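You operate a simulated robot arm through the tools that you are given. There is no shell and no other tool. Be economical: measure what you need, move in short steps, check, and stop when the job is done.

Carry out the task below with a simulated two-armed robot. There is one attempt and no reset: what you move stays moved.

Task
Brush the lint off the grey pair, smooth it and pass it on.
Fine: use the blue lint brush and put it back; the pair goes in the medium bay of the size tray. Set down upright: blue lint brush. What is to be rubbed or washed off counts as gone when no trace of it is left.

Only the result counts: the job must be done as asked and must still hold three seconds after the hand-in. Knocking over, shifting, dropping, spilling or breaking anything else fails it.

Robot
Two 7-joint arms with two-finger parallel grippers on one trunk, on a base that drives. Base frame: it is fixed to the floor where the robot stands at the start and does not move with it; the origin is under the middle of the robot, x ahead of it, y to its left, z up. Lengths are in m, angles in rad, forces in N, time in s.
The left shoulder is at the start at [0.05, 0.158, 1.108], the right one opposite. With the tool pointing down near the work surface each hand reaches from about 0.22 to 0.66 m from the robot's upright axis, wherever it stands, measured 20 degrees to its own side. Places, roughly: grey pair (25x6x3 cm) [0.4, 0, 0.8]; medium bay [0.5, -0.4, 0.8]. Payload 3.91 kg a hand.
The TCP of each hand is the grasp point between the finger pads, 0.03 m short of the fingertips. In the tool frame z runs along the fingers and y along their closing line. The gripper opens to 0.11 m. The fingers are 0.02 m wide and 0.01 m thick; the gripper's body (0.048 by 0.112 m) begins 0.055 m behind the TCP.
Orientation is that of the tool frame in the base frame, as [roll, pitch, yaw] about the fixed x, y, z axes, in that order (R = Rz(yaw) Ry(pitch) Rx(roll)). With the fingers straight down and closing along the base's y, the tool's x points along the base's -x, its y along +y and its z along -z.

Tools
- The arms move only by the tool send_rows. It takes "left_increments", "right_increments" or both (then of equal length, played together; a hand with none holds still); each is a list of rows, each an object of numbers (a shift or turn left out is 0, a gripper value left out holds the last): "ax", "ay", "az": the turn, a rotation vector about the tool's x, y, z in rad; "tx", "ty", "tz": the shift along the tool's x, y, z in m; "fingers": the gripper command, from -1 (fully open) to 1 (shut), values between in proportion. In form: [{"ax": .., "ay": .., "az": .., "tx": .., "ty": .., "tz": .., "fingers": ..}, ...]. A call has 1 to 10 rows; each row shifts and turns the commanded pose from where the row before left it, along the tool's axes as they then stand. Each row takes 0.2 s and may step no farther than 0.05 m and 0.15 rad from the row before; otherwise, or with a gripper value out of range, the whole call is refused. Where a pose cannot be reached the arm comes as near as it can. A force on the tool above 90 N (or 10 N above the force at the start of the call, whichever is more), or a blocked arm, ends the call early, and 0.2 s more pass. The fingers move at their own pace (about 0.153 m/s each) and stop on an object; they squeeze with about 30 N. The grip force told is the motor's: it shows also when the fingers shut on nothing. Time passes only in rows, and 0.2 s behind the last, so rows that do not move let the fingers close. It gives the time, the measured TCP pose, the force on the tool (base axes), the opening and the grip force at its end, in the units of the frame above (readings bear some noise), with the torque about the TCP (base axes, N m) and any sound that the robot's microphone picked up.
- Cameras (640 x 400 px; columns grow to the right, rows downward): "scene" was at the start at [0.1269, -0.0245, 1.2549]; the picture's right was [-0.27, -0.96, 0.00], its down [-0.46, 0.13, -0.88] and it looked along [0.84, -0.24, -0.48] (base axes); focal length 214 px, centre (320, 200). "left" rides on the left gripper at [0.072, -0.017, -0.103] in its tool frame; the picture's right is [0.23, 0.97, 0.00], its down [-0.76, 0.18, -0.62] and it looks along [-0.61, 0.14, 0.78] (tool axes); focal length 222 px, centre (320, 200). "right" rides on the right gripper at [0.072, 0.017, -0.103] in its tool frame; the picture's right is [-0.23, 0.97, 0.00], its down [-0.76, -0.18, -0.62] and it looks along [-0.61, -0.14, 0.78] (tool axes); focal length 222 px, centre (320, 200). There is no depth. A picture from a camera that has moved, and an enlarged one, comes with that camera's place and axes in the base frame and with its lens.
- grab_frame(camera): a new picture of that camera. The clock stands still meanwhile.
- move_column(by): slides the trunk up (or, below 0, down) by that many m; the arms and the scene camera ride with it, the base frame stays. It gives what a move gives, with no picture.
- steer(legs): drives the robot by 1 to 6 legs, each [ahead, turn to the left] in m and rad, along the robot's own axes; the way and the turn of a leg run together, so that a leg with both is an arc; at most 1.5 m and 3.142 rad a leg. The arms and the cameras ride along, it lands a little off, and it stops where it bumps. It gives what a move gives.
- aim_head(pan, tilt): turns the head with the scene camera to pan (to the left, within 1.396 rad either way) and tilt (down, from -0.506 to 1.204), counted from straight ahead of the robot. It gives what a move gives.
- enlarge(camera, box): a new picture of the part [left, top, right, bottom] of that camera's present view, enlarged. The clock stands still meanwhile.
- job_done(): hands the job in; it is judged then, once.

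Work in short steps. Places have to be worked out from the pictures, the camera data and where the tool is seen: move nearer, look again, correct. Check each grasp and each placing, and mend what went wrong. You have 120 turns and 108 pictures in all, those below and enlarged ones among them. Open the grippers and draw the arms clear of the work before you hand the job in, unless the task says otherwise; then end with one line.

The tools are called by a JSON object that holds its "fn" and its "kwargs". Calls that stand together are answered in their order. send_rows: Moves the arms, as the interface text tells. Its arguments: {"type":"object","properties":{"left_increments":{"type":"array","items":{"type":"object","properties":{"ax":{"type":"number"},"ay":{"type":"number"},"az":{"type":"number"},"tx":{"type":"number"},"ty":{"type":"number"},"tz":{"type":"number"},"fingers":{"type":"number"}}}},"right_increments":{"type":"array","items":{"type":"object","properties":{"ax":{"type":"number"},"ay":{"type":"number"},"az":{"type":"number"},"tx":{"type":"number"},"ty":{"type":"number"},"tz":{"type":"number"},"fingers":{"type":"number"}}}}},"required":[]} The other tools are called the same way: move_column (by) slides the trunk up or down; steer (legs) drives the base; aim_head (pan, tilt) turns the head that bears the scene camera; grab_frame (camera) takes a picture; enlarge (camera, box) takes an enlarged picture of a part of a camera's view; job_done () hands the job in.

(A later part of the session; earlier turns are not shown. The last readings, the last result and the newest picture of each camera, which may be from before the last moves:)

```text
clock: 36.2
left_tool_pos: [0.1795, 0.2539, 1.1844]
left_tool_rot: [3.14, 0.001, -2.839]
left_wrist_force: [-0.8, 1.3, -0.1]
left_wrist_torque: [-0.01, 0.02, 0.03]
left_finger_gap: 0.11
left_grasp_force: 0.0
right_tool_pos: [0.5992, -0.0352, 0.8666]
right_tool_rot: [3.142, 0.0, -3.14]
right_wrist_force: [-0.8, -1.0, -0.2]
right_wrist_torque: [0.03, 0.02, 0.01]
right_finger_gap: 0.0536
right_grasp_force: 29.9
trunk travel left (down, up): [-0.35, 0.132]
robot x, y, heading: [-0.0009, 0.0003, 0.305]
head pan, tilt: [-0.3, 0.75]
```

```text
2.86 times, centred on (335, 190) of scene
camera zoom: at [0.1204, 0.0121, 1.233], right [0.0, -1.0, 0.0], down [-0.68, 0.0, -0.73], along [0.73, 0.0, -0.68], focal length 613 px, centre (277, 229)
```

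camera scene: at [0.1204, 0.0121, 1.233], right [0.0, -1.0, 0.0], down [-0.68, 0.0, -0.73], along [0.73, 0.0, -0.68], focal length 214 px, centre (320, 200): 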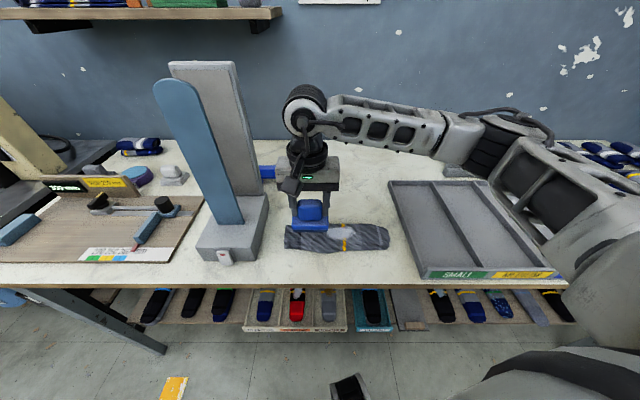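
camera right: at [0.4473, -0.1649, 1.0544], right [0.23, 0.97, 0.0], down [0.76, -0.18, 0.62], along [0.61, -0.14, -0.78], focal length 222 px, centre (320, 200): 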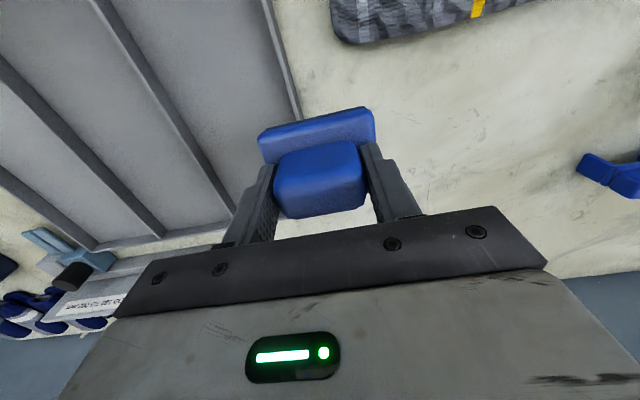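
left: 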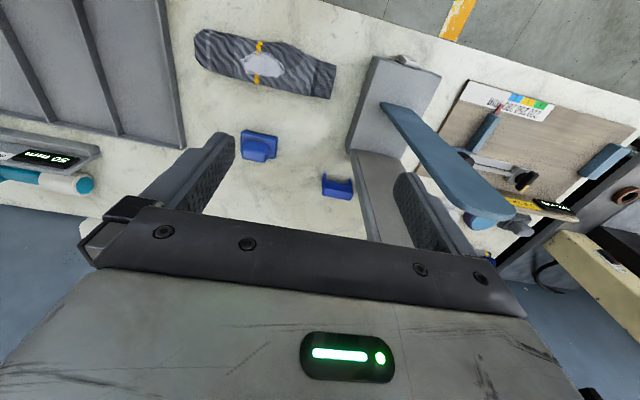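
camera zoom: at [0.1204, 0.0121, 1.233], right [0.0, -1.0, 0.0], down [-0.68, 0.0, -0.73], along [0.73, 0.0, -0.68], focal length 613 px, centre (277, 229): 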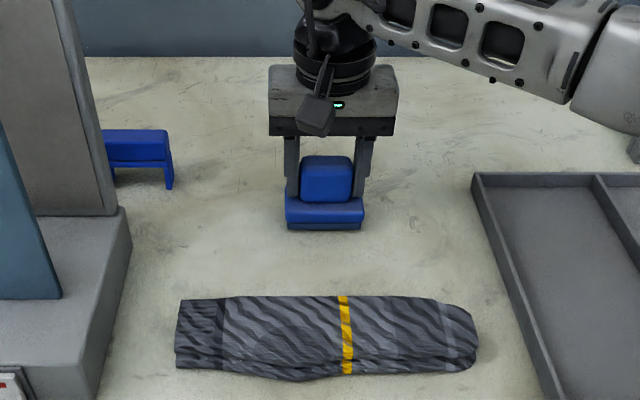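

Within ~2 mm of original. Nudge back slightly and lower to touch, then read force.

{"fn": "send_rows", "kwargs": {"right_increments": [{"tx": 0.0015, "ty": 0.0015, "tz": 0.0015}, {}]}}

{"fn": "send_rows", "kwargs": {"right_increments": [{"tz": 0.0015}, {}]}}

```text
clock: 36.8
left_tool_pos: [0.1803, 0.2542, 1.183]
left_tool_rot: [3.141, 0.0, -2.837]
left_wrist_force: [0.4, 0.0, 0.0]
left_wrist_torque: [0.0, 0.01, 0.04]
left_finger_gap: 0.11
left_grasp_force: 0.1
right_tool_pos: [0.5978, -0.0329, 0.8634]
right_tool_rot: [-3.141, 0.0, 3.142]
right_wrist_force: [-0.5, 0.2, -0.9]
right_wrist_torque: [0.01, -0.01, 0.02]
right_finger_gap: 0.0536
right_grasp_force: 29.5
trunk travel left (down, up): [-0.35, 0.132]
robot x, y, heading: [0.0028, -0.0013, 0.306]
head pan, tilt: [-0.3, 0.75]
```

```text
clock: 37.4
left_tool_pos: [0.181, 0.2546, 1.1826]
left_tool_rot: [-3.141, -0.001, -2.838]
left_wrist_force: [0.0, 0.4, -0.1]
left_wrist_torque: [0.0, -0.02, 0.0]
left_finger_gap: 0.1102
left_grasp_force: 0.1
right_tool_pos: [0.5985, -0.0347, 0.8627]
right_tool_rot: [3.14, 0.001, -3.138]
right_wrist_force: [-0.5, -0.1, -0.5]
right_wrist_torque: [0.01, 0.0, 0.0]
right_finger_gap: 0.0536
right_grasp_force: 29.9
trunk travel left (down, up): [-0.35, 0.132]
robot x, y, heading: [0.0021, -0.0004, 0.299]
head pan, tilt: [-0.3, 0.75]
```

Still no contact; continue in 2 mm steps.

{"fn": "send_rows", "kwargs": {"right_increments": [{"tz": 0.0015}, {}]}}

{"fn": "enlarge", "kwargs": {"camera": "scene", "box": [305, 160, 365, 210]}}

```text
clock: 38.0
left_tool_pos: [0.1805, 0.2548, 1.1832]
left_tool_rot: [-3.141, 0.0, -2.838]
left_wrist_force: [-0.4, 0.3, 0.3]
left_wrist_torque: [-0.01, 0.02, 0.01]
left_finger_gap: 0.1101
left_grasp_force: 0.1
right_tool_pos: [0.5966, -0.0343, 0.8609]
right_tool_rot: [3.138, -0.001, -3.141]
right_wrist_force: [-0.3, 0.1, -0.9]
right_wrist_torque: [0.03, 0.03, 0.01]
right_finger_gap: 0.0537
right_grasp_force: 30.1
trunk travel left (down, up): [-0.35, 0.132]
robot x, y, heading: [-0.0002, 0.0011, 0.304]
head pan, tilt: [-0.3, 0.75]
```

```text
8.00 times, centred on (335, 185) of scene
camera zoom: at [0.1204, 0.0121, 1.233], right [0.0, -1.0, 0.0], down [-0.68, 0.0, -0.73], along [0.73, 0.0, -0.68], focal length 1716 px, centre (200, 320)
```

zoom: 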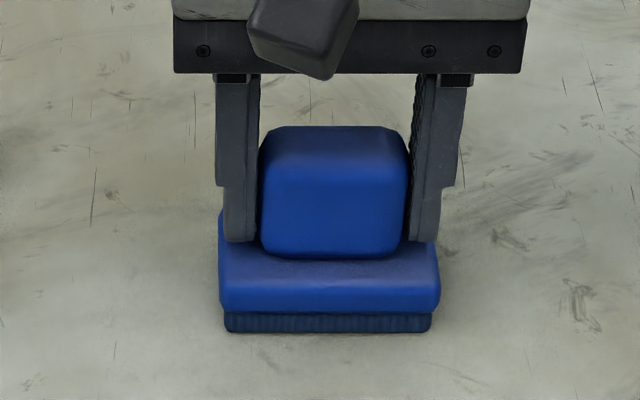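

Looks almost touching; two more small steps watching the force.

{"fn": "send_rows", "kwargs": {"right_increments": [{"tz": 0.0015}, {}]}}

{"fn": "send_rows", "kwargs": {"right_increments": [{"tz": 0.0015}, {}]}}

```text
clock: 38.6
left_tool_pos: [0.1809, 0.2535, 1.1843]
left_tool_rot: [3.141, 0.002, -2.838]
left_wrist_force: [0.0, -0.6, 0.7]
left_wrist_torque: [0.0, -0.01, 0.0]
left_finger_gap: 0.1099
left_grasp_force: 0.0
right_tool_pos: [0.5995, -0.0348, 0.8616]
right_tool_rot: [3.139, 0.002, -3.14]
right_wrist_force: [-1.1, -2.1, 4.4]
right_wrist_torque: [-0.31, -0.06, -0.12]
right_finger_gap: 0.0532
right_grasp_force: 29.7
trunk travel left (down, up): [-0.35, 0.132]
robot x, y, heading: [0.003, 0.0014, 0.305]
head pan, tilt: [-0.3, 0.75]
```

```text
clock: 39.2
left_tool_pos: [0.1798, 0.2538, 1.1843]
left_tool_rot: [-3.14, 0.003, -2.837]
left_wrist_force: [-0.4, -0.3, -0.2]
left_wrist_torque: [0.01, 0.01, -0.02]
left_finger_gap: 0.1098
left_grasp_force: 0.0
right_tool_pos: [0.5978, -0.0342, 0.8604]
right_tool_rot: [3.137, 0.006, 3.141]
right_wrist_force: [-0.6, -3.5, 17.2]
right_wrist_torque: [-0.42, -0.04, 0.0]
right_finger_gap: 0.0537
right_grasp_force: 29.2
trunk travel left (down, up): [-0.35, 0.132]
robot x, y, heading: [0.0003, 0.0029, 0.301]
head pan, tilt: [-0.3, 0.75]
```

Contact with the table. Ease the press, open, lift and check the brush.

{"fn": "send_rows", "kwargs": {"right_increments": [{"tz": -0.001}, {"fingers": -1}, {"fingers": -1}, {"fingers": -1}, {"tz": -0.03}, {"tz": -0.04}, {"tz": -0.04}, {}]}}

{"fn": "enlarge", "kwargs": {"camera": "scene", "box": [270, 120, 400, 260]}}

{"fn": "grab_frame", "kwargs": {"camera": "right"}}

```text
clock: 41.0
left_tool_pos: [0.1824, 0.2543, 1.1837]
left_tool_rot: [-3.141, 0.0, -2.837]
left_wrist_force: [-0.4, -0.1, -0.1]
left_wrist_torque: [0.0, 0.0, 0.0]
left_finger_gap: 0.1099
left_grasp_force: 0.1
right_tool_pos: [0.5978, -0.0331, 0.9702]
right_tool_rot: [3.141, 0.0, -3.141]
right_wrist_force: [0.0, 0.5, 0.7]
right_wrist_torque: [0.01, 0.0, -0.02]
right_finger_gap: 0.1097
right_grasp_force: 0.0
trunk travel left (down, up): [-0.35, 0.132]
robot x, y, heading: [-0.0008, 0.0017, 0.302]
head pan, tilt: [-0.3, 0.75]
```

```text
2.86 times, centred on (335, 190) of scene
camera zoom: at [0.1204, 0.0121, 1.233], right [0.0, -1.0, 0.0], down [-0.68, 0.0, -0.73], along [0.73, 0.0, -0.68], focal length 613 px, centre (277, 229)
```

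zoom: 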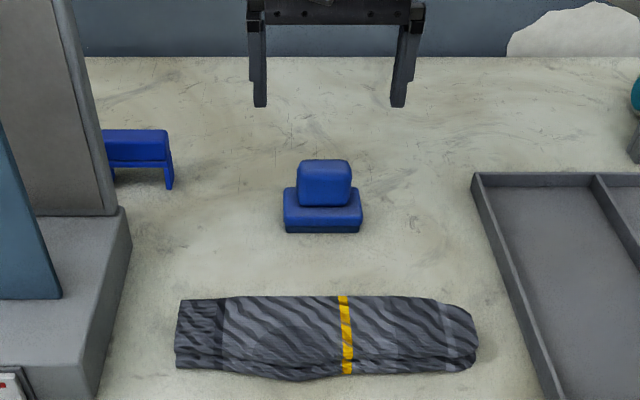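

```text
75 pictures are left
camera right: at [0.5242, -0.0168, 1.0738], right [0.23, 0.97, 0.0], down [0.76, -0.18, 0.62], along [0.61, -0.14, -0.78], focal length 222 px, centre (320, 200)
```

right: 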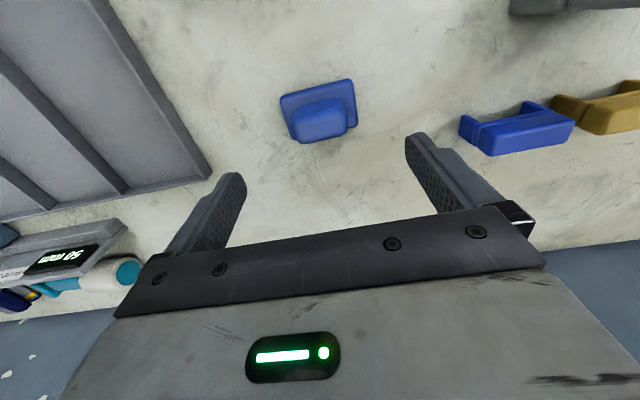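

Brush is back exactly in place, upright. Now smoothing: close the fingers, go over the cuff end of the pair and find contact with the fingertips.

{"fn": "send_rows", "kwargs": {"right_increments": [{"fingers": 1, "tx": 0.04, "ty": 0.025}, {"tx": 0.04, "ty": 0.025}, {"tx": 0.04, "ty": 0.025}, {"tx": 0.038, "ty": 0.025}, {"tz": 0.04}, {"tz": 0.04}, {"tz": 0.02}, {}]}}

{"fn": "send_rows", "kwargs": {"right_increments": [{"tz": 0.005}, {}]}}

{"fn": "send_rows", "kwargs": {"right_increments": [{"tz": 0.003}, {}]}}

{"fn": "enlarge", "kwargs": {"camera": "scene", "box": [260, 180, 400, 270]}}

```text
clock: 42.8
left_tool_pos: [0.1795, 0.2539, 1.1841]
left_tool_rot: [-3.141, 0.001, -2.838]
left_wrist_force: [0.6, 0.3, 1.0]
left_wrist_torque: [0.0, 0.01, 0.03]
left_finger_gap: 0.1098
left_grasp_force: 0.0
right_tool_pos: [0.4385, 0.0649, 0.8731]
right_tool_rot: [3.14, 0.0, -3.141]
right_wrist_force: [0.7, -0.5, -0.5]
right_wrist_torque: [-0.01, -0.01, 0.0]
right_finger_gap: 0.0
right_grasp_force: 30.2
trunk travel left (down, up): [-0.35, 0.132]
robot x, y, heading: [-0.0035, -0.0001, 0.3]
head pan, tilt: [-0.3, 0.75]
```

```text
clock: 43.4
left_tool_pos: [0.1806, 0.2545, 1.1838]
left_tool_rot: [3.14, 0.0, -2.838]
left_wrist_force: [0.4, 0.6, 0.1]
left_wrist_torque: [0.03, 0.01, -0.01]
left_finger_gap: 0.1101
left_grasp_force: 0.0
right_tool_pos: [0.4382, 0.066, 0.8649]
right_tool_rot: [3.141, 0.001, -3.14]
right_wrist_force: [0.2, -0.6, -0.1]
right_wrist_torque: [0.02, 0.02, -0.03]
right_finger_gap: 0.0002
right_grasp_force: 30.2
trunk travel left (down, up): [-0.35, 0.132]
robot x, y, heading: [-0.0008, 0.0024, 0.299]
head pan, tilt: [-0.3, 0.75]
```

```text
clock: 44.0
left_tool_pos: [0.1805, 0.2543, 1.1833]
left_tool_rot: [3.142, 0.0, -2.837]
left_wrist_force: [0.5, -0.3, -0.3]
left_wrist_torque: [0.0, 0.01, -0.02]
left_finger_gap: 0.1098
left_grasp_force: 0.0
right_tool_pos: [0.4391, 0.0653, 0.8631]
right_tool_rot: [3.139, 0.001, -3.14]
right_wrist_force: [-0.2, 0.2, 0.5]
right_wrist_torque: [-0.01, -0.02, -0.01]
right_finger_gap: 0.0
right_grasp_force: 30.6
trunk travel left (down, up): [-0.35, 0.132]
robot x, y, heading: [-0.0029, -0.0029, 0.305]
head pan, tilt: [-0.3, 0.75]
```

```text
4.44 times, centred on (330, 225) of scene
camera zoom: at [0.1204, 0.0121, 1.233], right [0.0, -1.0, 0.0], down [-0.68, 0.0, -0.73], along [0.73, 0.0, -0.68], focal length 953 px, centre (276, 89)
```

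zoom: 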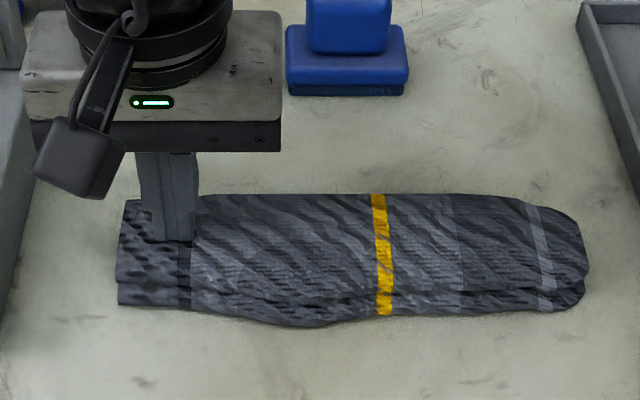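

Just above the fabric; lower a few mm until touching, then stroke the middle lane.

{"fn": "send_rows", "kwargs": {"right_increments": [{"tz": 0.003}, {}]}}

{"fn": "send_rows", "kwargs": {"right_increments": [{"tz": 0.002}, {}]}}

```text
clock: 44.6
left_tool_pos: [0.1808, 0.2549, 1.1827]
left_tool_rot: [-3.141, 0.003, -2.837]
left_wrist_force: [0.1, -0.6, 0.1]
left_wrist_torque: [-0.01, 0.03, -0.03]
left_finger_gap: 0.1098
left_grasp_force: 0.0
right_tool_pos: [0.4397, 0.0655, 0.8601]
right_tool_rot: [3.139, 0.0, -3.141]
right_wrist_force: [-1.0, -0.9, 2.6]
right_wrist_torque: [0.02, 0.02, 0.0]
right_finger_gap: 0.0
right_grasp_force: 29.4
trunk travel left (down, up): [-0.35, 0.132]
robot x, y, heading: [0.0022, 0.0012, 0.301]
head pan, tilt: [-0.3, 0.75]
```

```text
clock: 45.2
left_tool_pos: [0.1809, 0.2536, 1.1839]
left_tool_rot: [3.141, 0.001, -2.839]
left_wrist_force: [0.6, 0.0, -0.7]
left_wrist_torque: [-0.03, -0.04, 0.01]
left_finger_gap: 0.11
left_grasp_force: 0.1
right_tool_pos: [0.4391, 0.0653, 0.8595]
right_tool_rot: [3.137, 0.001, -3.14]
right_wrist_force: [-1.2, -1.8, 16.9]
right_wrist_torque: [-0.04, 0.03, -0.01]
right_finger_gap: 0.0
right_grasp_force: 30.0
trunk travel left (down, up): [-0.35, 0.132]
robot x, y, heading: [-0.0033, -0.0011, 0.305]
head pan, tilt: [-0.3, 0.75]
```

{"fn": "send_rows", "kwargs": {"right_increments": [{"tz": -0.001}, {"ty": -0.025}, {"ty": -0.025}, {"ty": -0.025}, {"ty": -0.025}, {"ty": -0.025}, {"ty": -0.025}, {"ty": -0.025}, {"ty": -0.02}]}}

{"fn": "enlarge", "kwargs": {"camera": "scene", "box": [260, 180, 400, 270]}}

```text
clock: 47.2
left_tool_pos: [0.1794, 0.2537, 1.183]
left_tool_rot: [-3.14, 0.002, -2.837]
left_wrist_force: [-0.5, -0.9, 0.3]
left_wrist_torque: [0.04, 0.05, 0.01]
left_finger_gap: 0.1099
left_grasp_force: 0.1
right_tool_pos: [0.4406, -0.1308, 0.8596]
right_tool_rot: [-3.141, 0.001, -3.14]
right_wrist_force: [-0.6, 4.3, 8.9]
right_wrist_torque: [0.13, 0.06, -0.07]
right_finger_gap: 0.0001
right_grasp_force: 30.5
trunk travel left (down, up): [-0.35, 0.132]
robot x, y, heading: [0.0046, -0.0019, 0.304]
head pan, tilt: [-0.3, 0.75]
```

```text
4.44 times, centred on (330, 225) of scene
camera zoom: at [0.1197, 0.0126, 1.2332], right [0.0, -1.0, 0.0], down [-0.68, 0.0, -0.73], along [0.73, 0.0, -0.68], focal length 953 px, centre (276, 89)
```

zoom: 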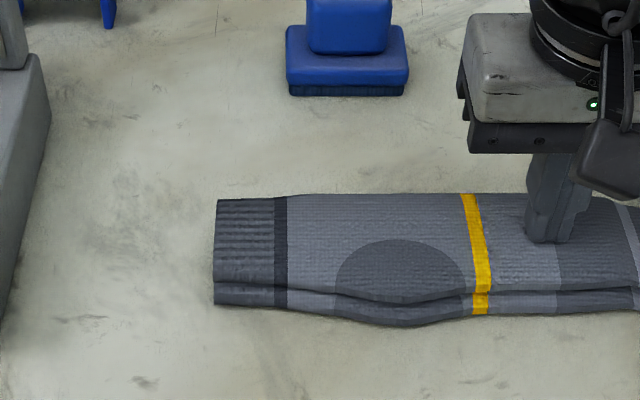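

The waves are gone — smoothing worked — though the pair slid ~5 cm toward the tray. Lift and look at the whole pair and its clearance to the tray.

{"fn": "send_rows", "kwargs": {"right_increments": [{"tz": -0.04}, {"tz": -0.04}, {"tz": -0.03, "tx": -0.03}, {"tx": -0.04, "ty": 0.02}, {"tx": -0.04, "ty": 0.02}, {}]}}

{"fn": "enlarge", "kwargs": {"camera": "scene", "box": [290, 180, 430, 270]}}

{"fn": "grab_frame", "kwargs": {"camera": "scene"}}

```text
clock: 48.6
left_tool_pos: [0.1803, 0.2529, 1.1828]
left_tool_rot: [-3.141, -0.001, -2.839]
left_wrist_force: [0.4, 0.0, -0.7]
left_wrist_torque: [0.01, 0.0, 0.01]
left_finger_gap: 0.1101
left_grasp_force: 0.1
right_tool_pos: [0.5513, -0.0919, 0.9695]
right_tool_rot: [3.142, 0.0, -3.141]
right_wrist_force: [0.4, 0.5, -0.9]
right_wrist_torque: [-0.01, 0.01, 0.0]
right_finger_gap: 0.0
right_grasp_force: 30.2
trunk travel left (down, up): [-0.35, 0.132]
robot x, y, heading: [0.0009, 0.0014, 0.298]
head pan, tilt: [-0.3, 0.75]
```

```text
4.44 times, centred on (360, 225) of scene
camera zoom: at [0.1203, 0.012, 1.233], right [0.0, -1.0, 0.0], down [-0.68, 0.0, -0.73], along [0.73, 0.0, -0.68], focal length 953 px, centre (142, 89)
```

zoom: 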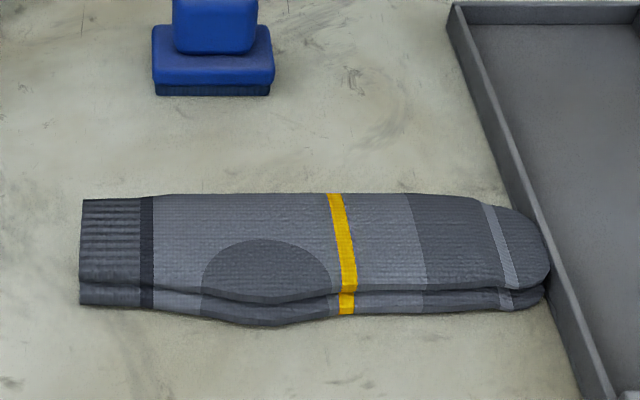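

```text
71 pictures are left
camera scene: at [0.1203, 0.012, 1.233], right [0.0, -1.0, 0.0], down [-0.68, 0.0, -0.73], along [0.73, 0.0, -0.68], focal length 214 px, centre (320, 200)
```

scene: 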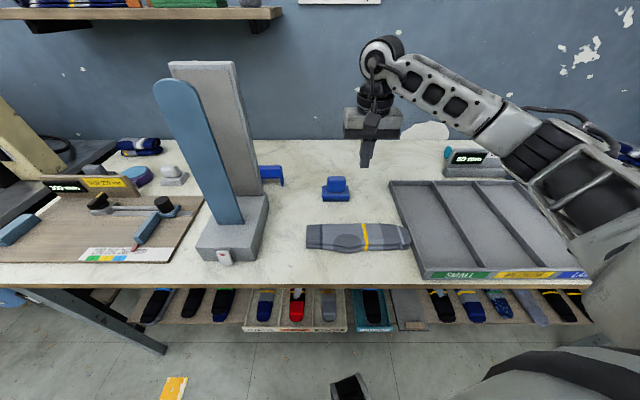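

Pair is fully smooth and clean, spanning y≈0.046…-0.21 at x≈0.437; the tray hasn't shifted. I'll position over its middle (0.437, -0.082), open, and turn the hand 90° to grip across its width.

{"fn": "send_rows", "kwargs": {"right_increments": [{"fingers": -1, "tx": 0.04, "ty": 0.003}, {"tx": 0.04, "ty": 0.004}, {"tx": 0.034, "ty": 0.003}, {"az": -0.15}, {"az": -0.15}, {"az": -0.15}, {"az": -0.15}, {"az": -0.15}, {"az": -0.15}]}}

{"fn": "send_rows", "kwargs": {"right_increments": [{"az": -0.15}, {"az": -0.15}, {"az": -0.15}, {"az": -0.15}, {"az": -0.071}, {"tz": 0.03}, {}]}}

{"fn": "grab_frame", "kwargs": {"camera": "right"}}

{"fn": "enlarge", "kwargs": {"camera": "scene", "box": [270, 140, 430, 270]}}

```text
clock: 50.6
left_tool_pos: [0.1808, 0.2539, 1.1827]
left_tool_rot: [-3.141, -0.001, -2.838]
left_wrist_force: [-0.1, -0.1, -0.5]
left_wrist_torque: [0.02, -0.04, -0.04]
left_finger_gap: 0.1097
left_grasp_force: 0.0
right_tool_pos: [0.436, -0.08, 0.9679]
right_tool_rot: [3.141, 0.002, -2.238]
right_wrist_force: [0.2, -0.5, -0.9]
right_wrist_torque: [0.03, 0.02, -0.02]
right_finger_gap: 0.1097
right_grasp_force: 0.0
trunk travel left (down, up): [-0.35, 0.132]
robot x, y, heading: [0.0015, -0.001, 0.303]
head pan, tilt: [-0.3, 0.75]
```

```text
clock: 52.2
left_tool_pos: [0.1808, 0.2542, 1.1837]
left_tool_rot: [3.141, 0.001, -2.838]
left_wrist_force: [-0.1, 0.3, -0.4]
left_wrist_torque: [0.04, -0.03, -0.03]
left_finger_gap: 0.1101
left_grasp_force: 0.2
right_tool_pos: [0.3999, -0.0941, 0.9631]
right_tool_rot: [-3.114, -0.013, -1.775]
right_wrist_force: [-0.6, -0.5, 0.1]
right_wrist_torque: [0.02, 0.0, -0.01]
right_finger_gap: 0.1099
right_grasp_force: 0.1
right hand out of reach, approached as far as the arm can: row 3, 4, 5, 6
trunk travel left (down, up): [-0.35, 0.132]
robot x, y, heading: [-0.0017, 0.0034, 0.306]
head pan, tilt: [-0.3, 0.75]
```

```text
70 pictures are left
camera right: at [0.3653, -0.1599, 1.0672], right [-0.91, 0.42, -0.03], down [0.31, 0.72, 0.62], along [0.28, 0.55, -0.79], focal length 222 px, centre (320, 200)
```

right: 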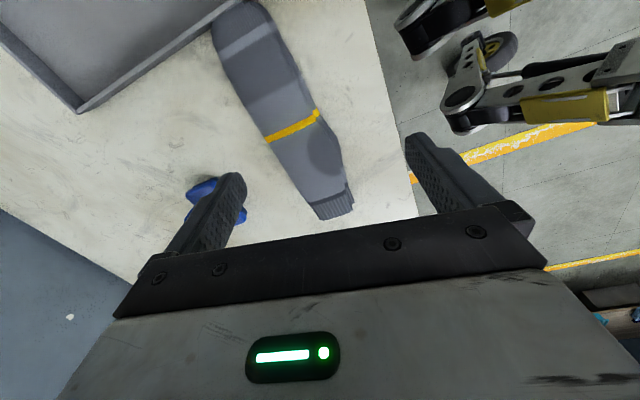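

```text
3.08 times, centred on (350, 205) of scene
camera zoom: at [0.1203, 0.0122, 1.233], right [0.0, -1.0, 0.0], down [-0.68, 0.0, -0.73], along [0.73, 0.0, -0.68], focal length 660 px, centre (228, 185)
```

zoom: 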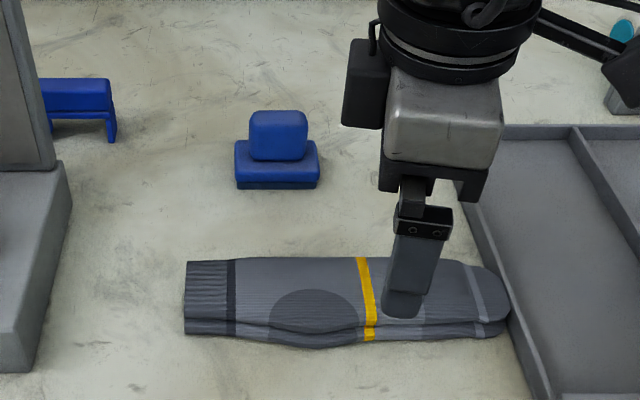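

The wrist runs out in this direction. I'll raise slightly and turn the other way round (+) to grip with the hand reversed.

{"fn": "send_rows", "kwargs": {"right_increments": [{"tz": -0.03, "az": 0.15}, {"az": 0.15}, {"az": 0.15}, {"az": 0.15}, {"az": 0.15}, {"az": 0.15}, {"az": 0.15}, {"az": 0.15}, {"az": 0.15}, {"az": 0.15}]}}

{"fn": "send_rows", "kwargs": {"right_increments": [{"az": 0.15}, {"az": 0.15}, {"az": 0.15}, {"az": 0.15}, {"az": 0.15}, {"az": 0.15}, {"az": 0.15}, {"az": 0.15}, {"az": 0.15}, {"az": 0.15}]}}

```text
clock: 54.4
left_tool_pos: [0.1794, 0.2551, 1.1827]
left_tool_rot: [-3.141, 0.0, -2.837]
left_wrist_force: [-0.3, 0.0, -0.7]
left_wrist_torque: [0.01, -0.01, -0.03]
left_finger_gap: 0.1099
left_grasp_force: 0.1
right_tool_pos: [0.3977, -0.0925, 0.9917]
right_tool_rot: [-3.127, 0.024, 3.01]
right_wrist_force: [0.6, -0.2, 0.3]
right_wrist_torque: [-0.03, 0.02, 0.0]
right_finger_gap: 0.11
right_grasp_force: 0.0
trunk travel left (down, up): [-0.35, 0.132]
robot x, y, heading: [0.0005, -0.0008, 0.3]
head pan, tilt: [-0.3, 0.75]
```

```text
clock: 56.6
left_tool_pos: [0.1815, 0.2558, 1.1839]
left_tool_rot: [3.141, 0.0, -2.838]
left_wrist_force: [-0.3, -0.1, -0.3]
left_wrist_torque: [0.0, 0.0, 0.01]
left_finger_gap: 0.1098
left_grasp_force: 0.0
right_tool_pos: [0.3984, -0.091, 0.9911]
right_tool_rot: [3.118, 0.015, 1.51]
right_wrist_force: [-0.4, 0.3, 0.7]
right_wrist_torque: [0.0, 0.0, 0.01]
right_finger_gap: 0.11
right_grasp_force: 0.0
trunk travel left (down, up): [-0.35, 0.132]
robot x, y, heading: [-0.0009, -0.0021, 0.301]
head pan, tilt: [-0.3, 0.75]
```

Now yaw≈1.51 is reachable. Correct the small tilt and yaw, and move to (0.437, -0.082), z≈0.92.

{"fn": "send_rows", "kwargs": {"right_increments": [{"ax": 0.0236, "ay": 0.015, "az": -0.06}, {"tx": 0.009, "ty": 0.039}, {"tz": 0.035}, {"tz": 0.035}, {}]}}

{"fn": "grab_frame", "kwargs": {"camera": "right"}}

{"fn": "enlarge", "kwargs": {"camera": "scene", "box": [270, 140, 430, 270]}}

```text
clock: 57.8
left_tool_pos: [0.1806, 0.254, 1.183]
left_tool_rot: [-3.141, 0.001, -2.838]
left_wrist_force: [0.6, -0.4, -0.1]
left_wrist_torque: [0.0, 0.01, 0.0]
left_finger_gap: 0.1101
left_grasp_force: 0.1
right_tool_pos: [0.4367, -0.0839, 0.9208]
right_tool_rot: [-3.139, 0.001, 1.573]
right_wrist_force: [-0.7, -0.5, 0.5]
right_wrist_torque: [-0.02, -0.03, 0.03]
right_finger_gap: 0.1102
right_grasp_force: 0.0
trunk travel left (down, up): [-0.35, 0.132]
robot x, y, heading: [0.0018, 0.0003, 0.3]
head pan, tilt: [-0.3, 0.75]
```

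```text
68 pictures are left
camera right: at [0.4534, -0.012, 1.0235], right [0.97, -0.22, 0.0], down [-0.18, -0.76, 0.62], along [-0.14, -0.61, -0.78], focal length 222 px, centre (320, 200)
```

right: 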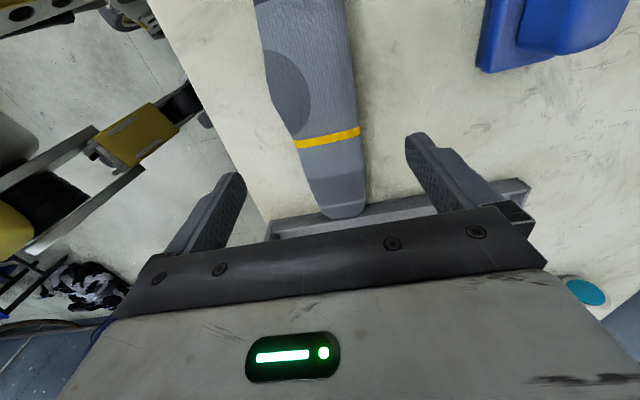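

```text
3.08 times, centred on (350, 205) of scene
camera zoom: at [0.1204, 0.0122, 1.233], right [0.0, -1.0, 0.0], down [-0.68, 0.0, -0.73], along [0.73, 0.0, -0.68], focal length 660 px, centre (228, 185)
```

zoom: 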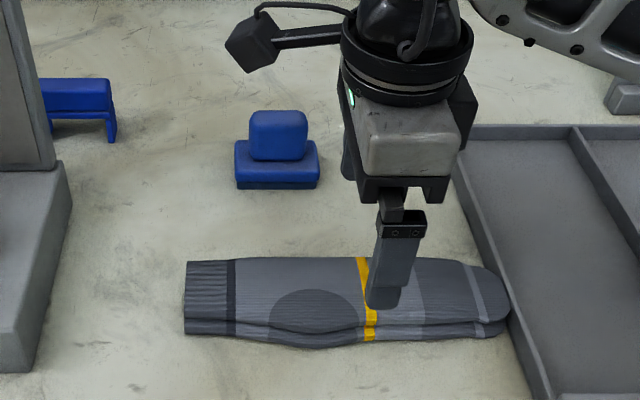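

Centred within a few mm (sock centre x≈0.441). Shift 3 mm and descend to z≈0.838, checking before closing.

{"fn": "send_rows", "kwargs": {"right_increments": [{"ty": 0.003, "tz": 0.03}, {"tz": 0.03}, {"tz": 0.022}, {}]}}

{"fn": "grab_frame", "kwargs": {"camera": "right"}}

{"fn": "enlarge", "kwargs": {"camera": "scene", "box": [270, 140, 430, 270]}}

```text
clock: 58.8
left_tool_pos: [0.1816, 0.254, 1.1836]
left_tool_rot: [3.141, 0.0, -2.838]
left_wrist_force: [0.1, 0.4, 1.1]
left_wrist_torque: [0.02, 0.01, -0.03]
left_finger_gap: 0.1098
left_grasp_force: 0.0
right_tool_pos: [0.4406, -0.0816, 0.8377]
right_tool_rot: [3.141, 0.001, 1.573]
right_wrist_force: [-0.1, -0.3, -0.6]
right_wrist_torque: [-0.01, 0.01, 0.0]
right_finger_gap: 0.1099
right_grasp_force: 0.0
trunk travel left (down, up): [-0.35, 0.132]
robot x, y, heading: [-0.0015, 0.0009, 0.306]
head pan, tilt: [-0.3, 0.75]
```

```text
66 pictures are left
camera right: at [0.4567, -0.01, 0.9419], right [0.97, -0.23, 0.0], down [-0.18, -0.76, 0.62], along [-0.14, -0.61, -0.78], focal length 222 px, centre (320, 200)
```

right: 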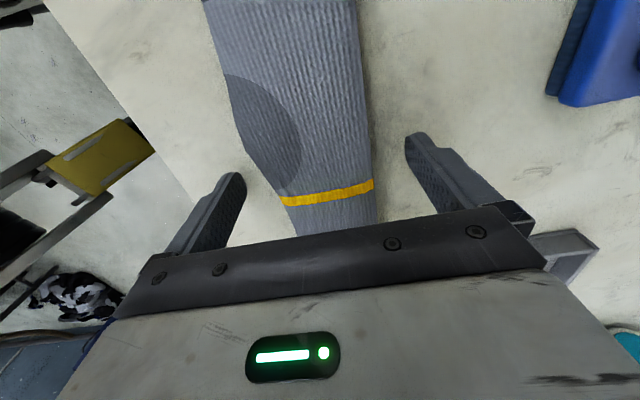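

```text
3.08 times, centred on (350, 205) of scene
camera zoom: at [0.1204, 0.0121, 1.233], right [0.0, -1.0, 0.0], down [-0.68, 0.0, -0.73], along [0.73, 0.0, -0.68], focal length 660 px, centre (228, 185)
```

zoom: 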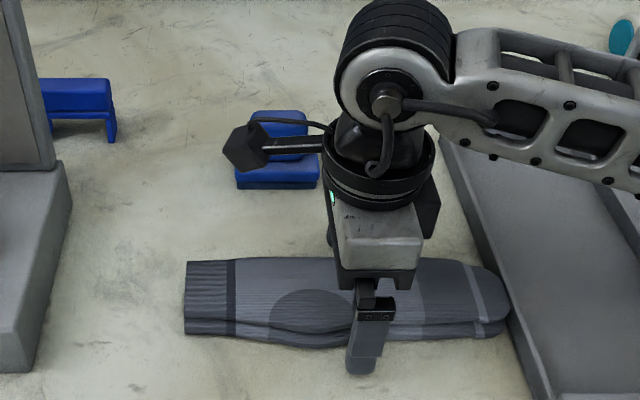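

Fingers straddle the pair. Close and lift slightly.

{"fn": "send_rows", "kwargs": {"right_increments": [{"tz": 0.003}, {"fingers": 1}, {"fingers": 1}, {"fingers": 1}, {"fingers": 1}, {"tz": -0.02}, {"tz": -0.03}, {}]}}

{"fn": "grab_frame", "kwargs": {"camera": "scene"}}

{"fn": "grab_frame", "kwargs": {"camera": "right"}}

```text
clock: 60.6
left_tool_pos: [0.1814, 0.2529, 1.1839]
left_tool_rot: [-3.141, 0.0, -2.837]
left_wrist_force: [-0.2, 0.0, -0.7]
left_wrist_torque: [0.0, 0.01, -0.02]
left_finger_gap: 0.11
left_grasp_force: 0.1
right_tool_pos: [0.4391, -0.0833, 0.8867]
right_tool_rot: [3.141, 0.005, 1.572]
right_wrist_force: [-0.3, 0.6, -1.2]
right_wrist_torque: [-0.02, -0.04, -0.01]
right_finger_gap: 0.0533
right_grasp_force: 29.6
trunk travel left (down, up): [-0.35, 0.132]
robot x, y, heading: [0.0004, 0.0034, 0.303]
head pan, tilt: [-0.3, 0.75]
```

```text
64 pictures are left
camera scene: at [0.1204, 0.0121, 1.233], right [0.0, -1.0, 0.0], down [-0.68, 0.0, -0.73], along [0.73, 0.0, -0.68], focal length 214 px, centre (320, 200)
```

scene: 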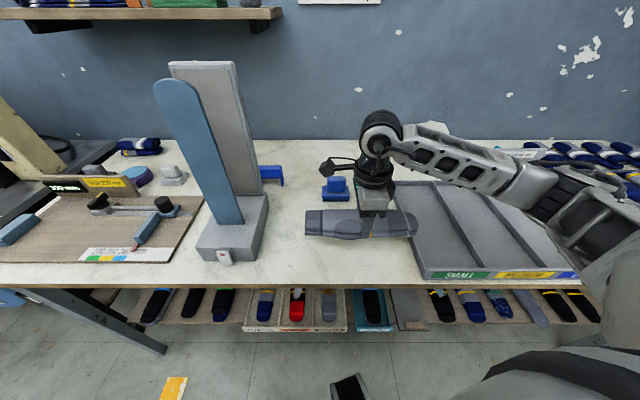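

```text
63 pictures are left
camera right: at [0.4554, -0.0106, 0.9905], right [0.97, -0.23, 0.0], down [-0.18, -0.76, 0.63], along [-0.14, -0.61, -0.78], focal length 222 px, centre (320, 200)
```

right: 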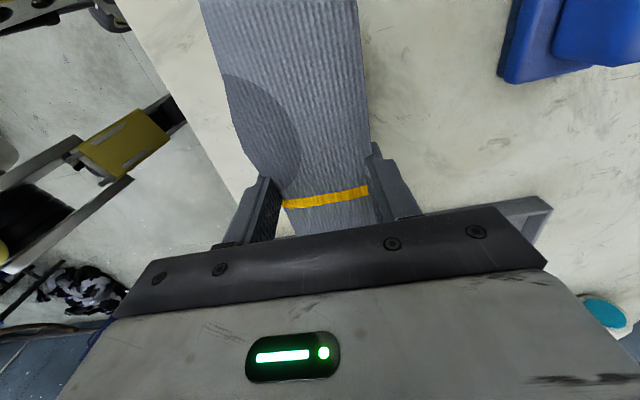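

Pair is held well, level. Lift high, then turn the base right by 0.5 rad so the medium bay lies in good reach.

{"fn": "send_rows", "kwargs": {"right_increments": [{"tz": -0.04}, {"tz": -0.04}, {"tz": -0.04}, {"tz": -0.03}, {}]}}

{"fn": "steer", "kwargs": {"legs": [[0, -0.5]]}}

{"fn": "aim_head", "kwargs": {"pan": -0.3, "tilt": 0.75}}

{"fn": "grab_frame", "kwargs": {"camera": "scene"}}

```text
clock: 61.8
left_tool_pos: [0.1813, 0.2526, 1.1833]
left_tool_rot: [-3.141, 0.0, -2.838]
left_wrist_force: [0.1, 0.0, 0.2]
left_wrist_torque: [0.0, 0.02, 0.0]
left_finger_gap: 0.1099
left_grasp_force: 0.1
right_tool_pos: [0.4387, -0.0818, 1.039]
right_tool_rot: [3.141, 0.004, 1.573]
right_wrist_force: [-0.6, 0.4, -1.3]
right_wrist_torque: [0.02, 0.01, 0.01]
right_finger_gap: 0.0535
right_grasp_force: 29.8
trunk travel left (down, up): [-0.35, 0.132]
robot x, y, heading: [-0.0016, 0.0038, 0.304]
head pan, tilt: [-0.3, 0.75]
```

```text
clock: 63.6
left_tool_pos: [0.2801, 0.1363, 1.1841]
left_tool_rot: [-3.141, -0.001, 2.946]
left_wrist_force: [0.1, 1.3, -0.1]
left_wrist_torque: [0.01, 0.02, 0.0]
left_finger_gap: 0.1099
left_grasp_force: 0.0
right_tool_pos: [0.3443, -0.2827, 1.0376]
right_tool_rot: [-3.14, 0.003, 1.072]
right_wrist_force: [-0.7, -0.5, -0.1]
right_wrist_torque: [-0.02, -0.04, 0.03]
right_finger_gap: 0.0531
right_grasp_force: 30.6
trunk travel left (down, up): [-0.35, 0.132]
robot x, y, heading: [0.0027, 0.0005, -0.201]
head pan, tilt: [-0.3, 0.75]
```

```text
clock: 64.2
left_tool_pos: [0.2798, 0.1363, 1.1844]
left_tool_rot: [-3.141, 0.0, 2.948]
left_wrist_force: [0.4, -0.6, -0.6]
left_wrist_torque: [0.03, -0.04, 0.0]
left_finger_gap: 0.1099
left_grasp_force: 0.1
right_tool_pos: [0.3456, -0.2833, 1.0393]
right_tool_rot: [-3.14, 0.0, 1.075]
right_wrist_force: [0.0, 0.3, -1.1]
right_wrist_torque: [-0.03, 0.01, -0.01]
right_finger_gap: 0.0534
right_grasp_force: 30.0
trunk travel left (down, up): [-0.35, 0.132]
robot x, y, heading: [0.0013, 0.0006, -0.195]
head pan, tilt: [-0.3, 0.75]
```

```text
62 pictures are left
camera scene: at [0.1114, -0.0474, 1.233], right [-0.48, -0.88, 0.0], down [-0.6, 0.33, -0.73], along [0.64, -0.35, -0.68], focal length 214 px, centre (320, 200)
```

scene: 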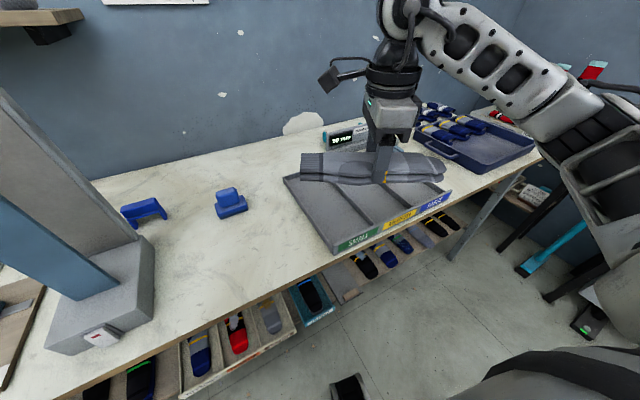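

Move the hand over the bay (0.48, -0.372) and rotate the pair to lie along x.

{"fn": "send_rows", "kwargs": {"right_increments": [{"tx": -0.0035, "ty": 0.04, "az": -0.1}, {"az": -0.15}, {"az": -0.15}, {"az": -0.15}, {"az": -0.15}, {"az": -0.15}, {"az": -0.15}, {"az": -0.15}, {"az": -0.15}, {"az": -0.15}]}}

{"fn": "send_rows", "kwargs": {"right_increments": [{"az": -0.15}, {"az": -0.15}, {"az": -0.15}, {"az": -0.15}, {"az": -0.02}, {}]}}

```text
clock: 66.4
left_tool_pos: [0.2802, 0.1364, 1.1843]
left_tool_rot: [-3.141, 0.001, 2.946]
left_wrist_force: [0.1, 0.4, -0.4]
left_wrist_torque: [0.02, 0.02, 0.0]
left_finger_gap: 0.11
left_grasp_force: 0.1
right_tool_pos: [0.379, -0.305, 1.0385]
right_tool_rot: [-3.141, -0.002, 2.526]
right_wrist_force: [0.1, 0.3, -0.4]
right_wrist_torque: [0.03, 0.0, -0.01]
right_finger_gap: 0.0535
right_grasp_force: 30.1
trunk travel left (down, up): [-0.35, 0.132]
robot x, y, heading: [0.0005, -0.0034, -0.201]
head pan, tilt: [-0.3, 0.75]
```

```text
clock: 67.8
left_tool_pos: [0.2788, 0.1363, 1.1839]
left_tool_rot: [3.141, 0.0, 2.946]
left_wrist_force: [-0.5, 0.5, -1.1]
left_wrist_torque: [0.02, 0.0, -0.05]
left_finger_gap: 0.11
left_grasp_force: 0.1
right_tool_pos: [0.3779, -0.3058, 1.0377]
right_tool_rot: [-3.14, -0.002, -3.14]
right_wrist_force: [0.3, 0.0, -1.5]
right_wrist_torque: [0.01, -0.01, 0.01]
right_finger_gap: 0.0531
right_grasp_force: 30.2
trunk travel left (down, up): [-0.35, 0.132]
robot x, y, heading: [-0.002, -0.002, -0.194]
head pan, tilt: [-0.3, 0.75]
```

{"fn": "send_rows", "kwargs": {"right_increments": [{"tx": -0.034, "ty": -0.022}, {"tx": -0.034, "ty": -0.022}, {"tx": -0.034, "ty": -0.022}, {}]}}

{"fn": "aim_head", "kwargs": {"pan": -0.45, "tilt": 0.8}}

{"fn": "grab_frame", "kwargs": {"camera": "scene"}}

{"fn": "grab_frame", "kwargs": {"camera": "right"}}

```text
clock: 68.8
left_tool_pos: [0.2804, 0.1363, 1.1838]
left_tool_rot: [3.141, -0.001, 2.947]
left_wrist_force: [-0.2, 0.2, 0.0]
left_wrist_torque: [0.02, 0.01, -0.01]
left_finger_gap: 0.1101
left_grasp_force: 0.0
right_tool_pos: [0.4796, -0.3717, 1.0392]
right_tool_rot: [-3.139, -0.003, -3.14]
right_wrist_force: [-0.8, 0.4, -0.9]
right_wrist_torque: [-0.01, 0.0, 0.0]
right_finger_gap: 0.0533
right_grasp_force: 29.5
trunk travel left (down, up): [-0.35, 0.132]
robot x, y, heading: [-0.0038, 0.002, -0.195]
head pan, tilt: [-0.3, 0.75]
```

```text
clock: 69.5
left_tool_pos: [0.28, 0.1366, 1.1836]
left_tool_rot: [3.141, 0.0, 2.944]
left_wrist_force: [0.2, 0.5, -0.1]
left_wrist_torque: [-0.02, 0.0, -0.01]
left_finger_gap: 0.11
left_grasp_force: 0.1
right_tool_pos: [0.4791, -0.3715, 1.0384]
right_tool_rot: [-3.14, 0.0, 3.141]
right_wrist_force: [1.2, -0.4, -0.3]
right_wrist_torque: [0.04, -0.02, 0.01]
right_finger_gap: 0.0532
right_grasp_force: 29.6
trunk travel left (down, up): [-0.35, 0.132]
robot x, y, heading: [-0.0019, -0.0002, -0.197]
head pan, tilt: [-0.45, 0.799]
```

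```text
61 pictures are left
camera scene: at [0.1029, -0.0565, 1.229], right [-0.6, -0.8, 0.0], down [-0.57, 0.43, -0.7], along [0.56, -0.42, -0.72], focal length 214 px, centre (320, 200)
```

scene: 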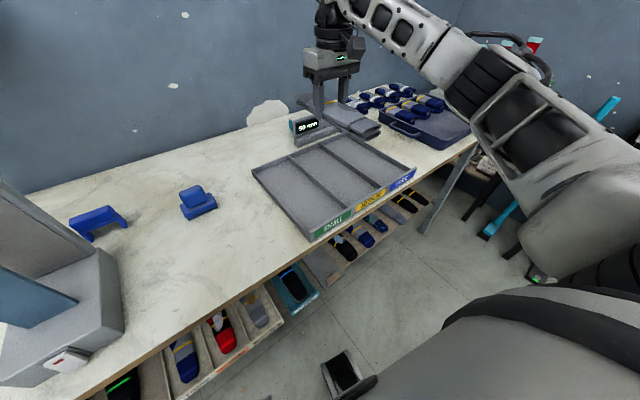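

```text
60 pictures are left
camera right: at [0.4055, -0.3545, 1.1425], right [0.23, 0.97, 0.0], down [0.76, -0.18, 0.62], along [0.61, -0.14, -0.78], focal length 222 px, centre (320, 200)
```

right: 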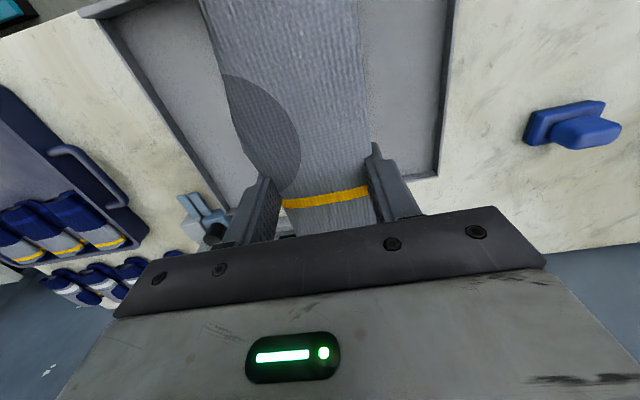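

The whole tray is visible now; enlarge to measure the medium bay precisely.

{"fn": "enlarge", "kwargs": {"camera": "scene", "box": [240, 120, 430, 250]}}

```text
3.08 times, centred on (335, 185) of scene
camera zoom: at [0.1029, -0.0565, 1.229], right [-0.6, -0.8, 0.0], down [-0.57, 0.43, -0.7], along [0.56, -0.42, -0.72], focal length 660 px, centre (274, 246)
```

zoom: 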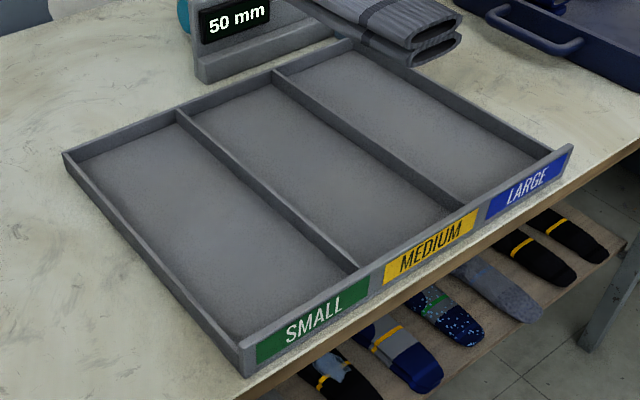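

Medium bay: dividers at y≈-0.33 and -0.457, interior x≈0.35–0.63, so centre (0.491, -0.393). Shift there and descend to z≈0.88, then check.

{"fn": "send_rows", "kwargs": {"right_increments": [{"tx": -0.012, "ty": -0.0215}, {"tz": 0.04}, {"tz": 0.04}, {"tz": 0.04}, {"tz": 0.035}, {}]}}

{"fn": "enlarge", "kwargs": {"camera": "scene", "box": [240, 80, 430, 250]}}

{"fn": "grab_frame", "kwargs": {"camera": "right"}}

```text
clock: 70.9
left_tool_pos: [0.2804, 0.1363, 1.1833]
left_tool_rot: [-3.141, -0.001, 2.945]
left_wrist_force: [-0.4, 0.0, -0.8]
left_wrist_torque: [-0.03, -0.02, 0.01]
left_finger_gap: 0.1103
left_grasp_force: 0.0
right_tool_pos: [0.494, -0.3954, 0.8819]
right_tool_rot: [-3.141, -0.004, 3.141]
right_wrist_force: [-0.9, 0.3, -0.6]
right_wrist_torque: [0.0, -0.01, 0.04]
right_finger_gap: 0.0532
right_grasp_force: 30.4
trunk travel left (down, up): [-0.35, 0.132]
robot x, y, heading: [0.002, 0.0012, -0.201]
head pan, tilt: [-0.45, 0.799]
```

```text
2.35 times, centred on (335, 165) of scene
camera zoom: at [0.1029, -0.0565, 1.229], right [-0.6, -0.8, 0.0], down [-0.57, 0.43, -0.7], along [0.56, -0.42, -0.72], focal length 505 px, centre (285, 282)
```

zoom: 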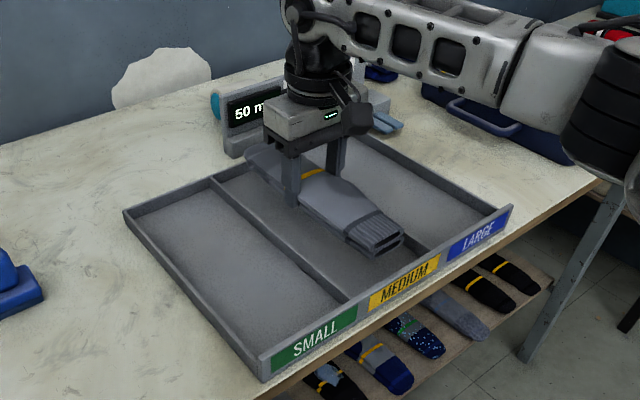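

```text
57 pictures are left
camera right: at [0.4204, -0.3786, 0.987], right [0.23, 0.97, 0.0], down [0.76, -0.18, 0.62], along [0.61, -0.14, -0.78], focal length 222 px, centre (320, 200)
```

right: 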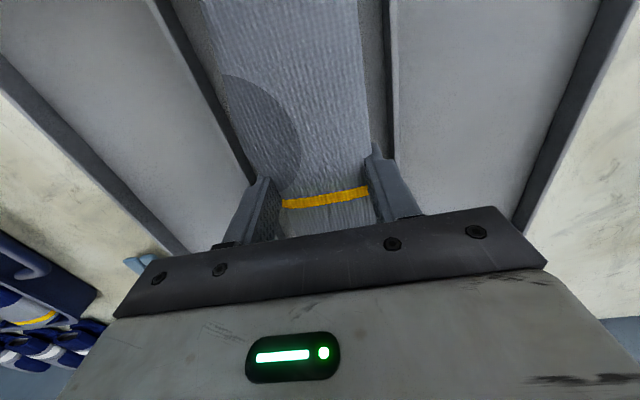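

Well aligned over the bay. Small shift (5 mm toward robot, 3 mm right) and lower toward the floor.

{"fn": "send_rows", "kwargs": {"right_increments": [{"tx": 0.005, "ty": -0.003}, {"tz": 0.02}, {"tz": 0.01}, {}]}}

{"fn": "send_rows", "kwargs": {"right_increments": [{"tz": 0.004}, {}]}}

{"fn": "send_rows", "kwargs": {"right_increments": [{"tz": 0.003}, {}]}}

{"fn": "enlarge", "kwargs": {"camera": "scene", "box": [280, 110, 400, 210]}}

```text
clock: 71.9
left_tool_pos: [0.2807, 0.1364, 1.1833]
left_tool_rot: [-3.141, 0.0, 2.945]
left_wrist_force: [0.2, 0.5, -0.3]
left_wrist_torque: [0.01, 0.0, 0.01]
left_finger_gap: 0.1099
left_grasp_force: 0.0
right_tool_pos: [0.4885, -0.3972, 0.8545]
right_tool_rot: [-3.138, -0.005, 3.141]
right_wrist_force: [-0.5, -0.1, -0.9]
right_wrist_torque: [0.01, -0.02, -0.03]
right_finger_gap: 0.0535
right_grasp_force: 29.6
trunk travel left (down, up): [-0.35, 0.132]
robot x, y, heading: [-0.0008, 0.0004, -0.197]
head pan, tilt: [-0.45, 0.799]
```

```text
clock: 72.5
left_tool_pos: [0.2802, 0.1361, 1.1827]
left_tool_rot: [-3.141, 0.0, 2.946]
left_wrist_force: [0.0, 0.6, -1.0]
left_wrist_torque: [0.03, -0.02, -0.01]
left_finger_gap: 0.1099
left_grasp_force: 0.0
right_tool_pos: [0.4872, -0.3963, 0.8492]
right_tool_rot: [-3.138, 0.0, 3.141]
right_wrist_force: [-0.3, 0.3, -0.4]
right_wrist_torque: [-0.04, 0.01, -0.01]
right_finger_gap: 0.0535
right_grasp_force: 29.6
trunk travel left (down, up): [-0.35, 0.132]
robot x, y, heading: [-0.002, -0.0022, -0.198]
head pan, tilt: [-0.45, 0.799]
```

```text
clock: 73.1
left_tool_pos: [0.2797, 0.137, 1.1826]
left_tool_rot: [-3.141, -0.001, 2.947]
left_wrist_force: [0.5, -0.5, -0.3]
left_wrist_torque: [-0.04, 0.0, -0.01]
left_finger_gap: 0.1097
left_grasp_force: 0.0
right_tool_pos: [0.4874, -0.3977, 0.8466]
right_tool_rot: [-3.14, -0.001, 3.141]
right_wrist_force: [0.3, -0.4, -0.8]
right_wrist_torque: [-0.01, -0.03, 0.02]
right_finger_gap: 0.0534
right_grasp_force: 30.1
trunk travel left (down, up): [-0.35, 0.132]
robot x, y, heading: [0.0012, -0.0015, -0.198]
head pan, tilt: [-0.45, 0.799]
```

```text
4.00 times, centred on (340, 160) of scene
camera zoom: at [0.1029, -0.0565, 1.229], right [-0.6, -0.8, 0.0], down [-0.57, 0.43, -0.7], along [0.56, -0.42, -0.72], focal length 858 px, centre (240, 360)
```

zoom: 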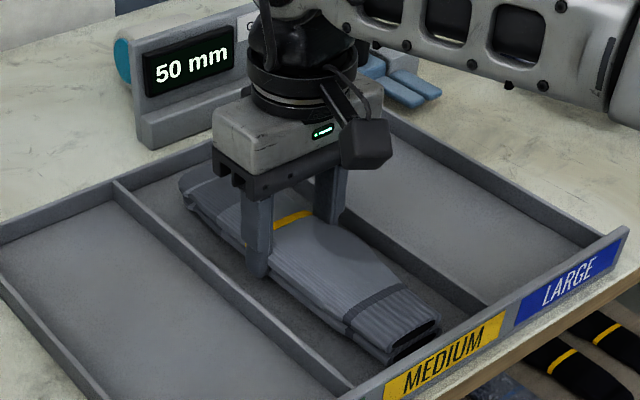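

Pair sits inside the bay, clear of all walls. Lower until contact.

{"fn": "send_rows", "kwargs": {"right_increments": [{"tz": 0.003}, {}]}}

{"fn": "send_rows", "kwargs": {"right_increments": [{"tz": 0.002}, {}]}}

{"fn": "send_rows", "kwargs": {"right_increments": [{"tz": 0.002}, {}]}}

```text
clock: 73.7
left_tool_pos: [0.2809, 0.1364, 1.1829]
left_tool_rot: [3.141, 0.0, 2.946]
left_wrist_force: [0.0, 0.3, 0.3]
left_wrist_torque: [0.03, 0.01, 0.02]
left_finger_gap: 0.1103
left_grasp_force: 0.0
right_tool_pos: [0.4882, -0.3945, 0.8426]
right_tool_rot: [-3.139, -0.003, 3.142]
right_wrist_force: [1.3, -0.4, -1.2]
right_wrist_torque: [0.01, -0.01, -0.03]
right_finger_gap: 0.0532
right_grasp_force: 29.8
trunk travel left (down, up): [-0.35, 0.132]
robot x, y, heading: [-0.003, 0.002, -0.195]
head pan, tilt: [-0.45, 0.799]
```

```text
clock: 74.3
left_tool_pos: [0.2801, 0.1361, 1.1831]
left_tool_rot: [-3.141, 0.0, 2.945]
left_wrist_force: [0.6, -0.3, 0.2]
left_wrist_torque: [0.03, 0.02, 0.0]
left_finger_gap: 0.1102
left_grasp_force: 0.0
right_tool_pos: [0.4876, -0.3966, 0.8415]
right_tool_rot: [-3.139, -0.002, -3.141]
right_wrist_force: [-0.4, -0.9, -0.6]
right_wrist_torque: [-0.01, -0.01, 0.0]
right_finger_gap: 0.0532
right_grasp_force: 30.2
trunk travel left (down, up): [-0.35, 0.132]
robot x, y, heading: [-0.0007, -0.0018, -0.199]
head pan, tilt: [-0.45, 0.799]
```

```text
clock: 74.9
left_tool_pos: [0.2807, 0.1366, 1.183]
left_tool_rot: [3.141, 0.002, 2.947]
left_wrist_force: [1.1, -0.3, 0.0]
left_wrist_torque: [-0.01, 0.01, -0.01]
left_finger_gap: 0.1099
left_grasp_force: 0.1
right_tool_pos: [0.4883, -0.3953, 0.84]
right_tool_rot: [-3.14, 0.0, -3.142]
right_wrist_force: [-0.7, -0.8, 1.4]
right_wrist_torque: [-0.06, -0.21, 0.01]
right_finger_gap: 0.0533
right_grasp_force: 30.1
trunk travel left (down, up): [-0.35, 0.132]
robot x, y, heading: [-0.0034, -0.0025, -0.197]
head pan, tilt: [-0.45, 0.799]
```

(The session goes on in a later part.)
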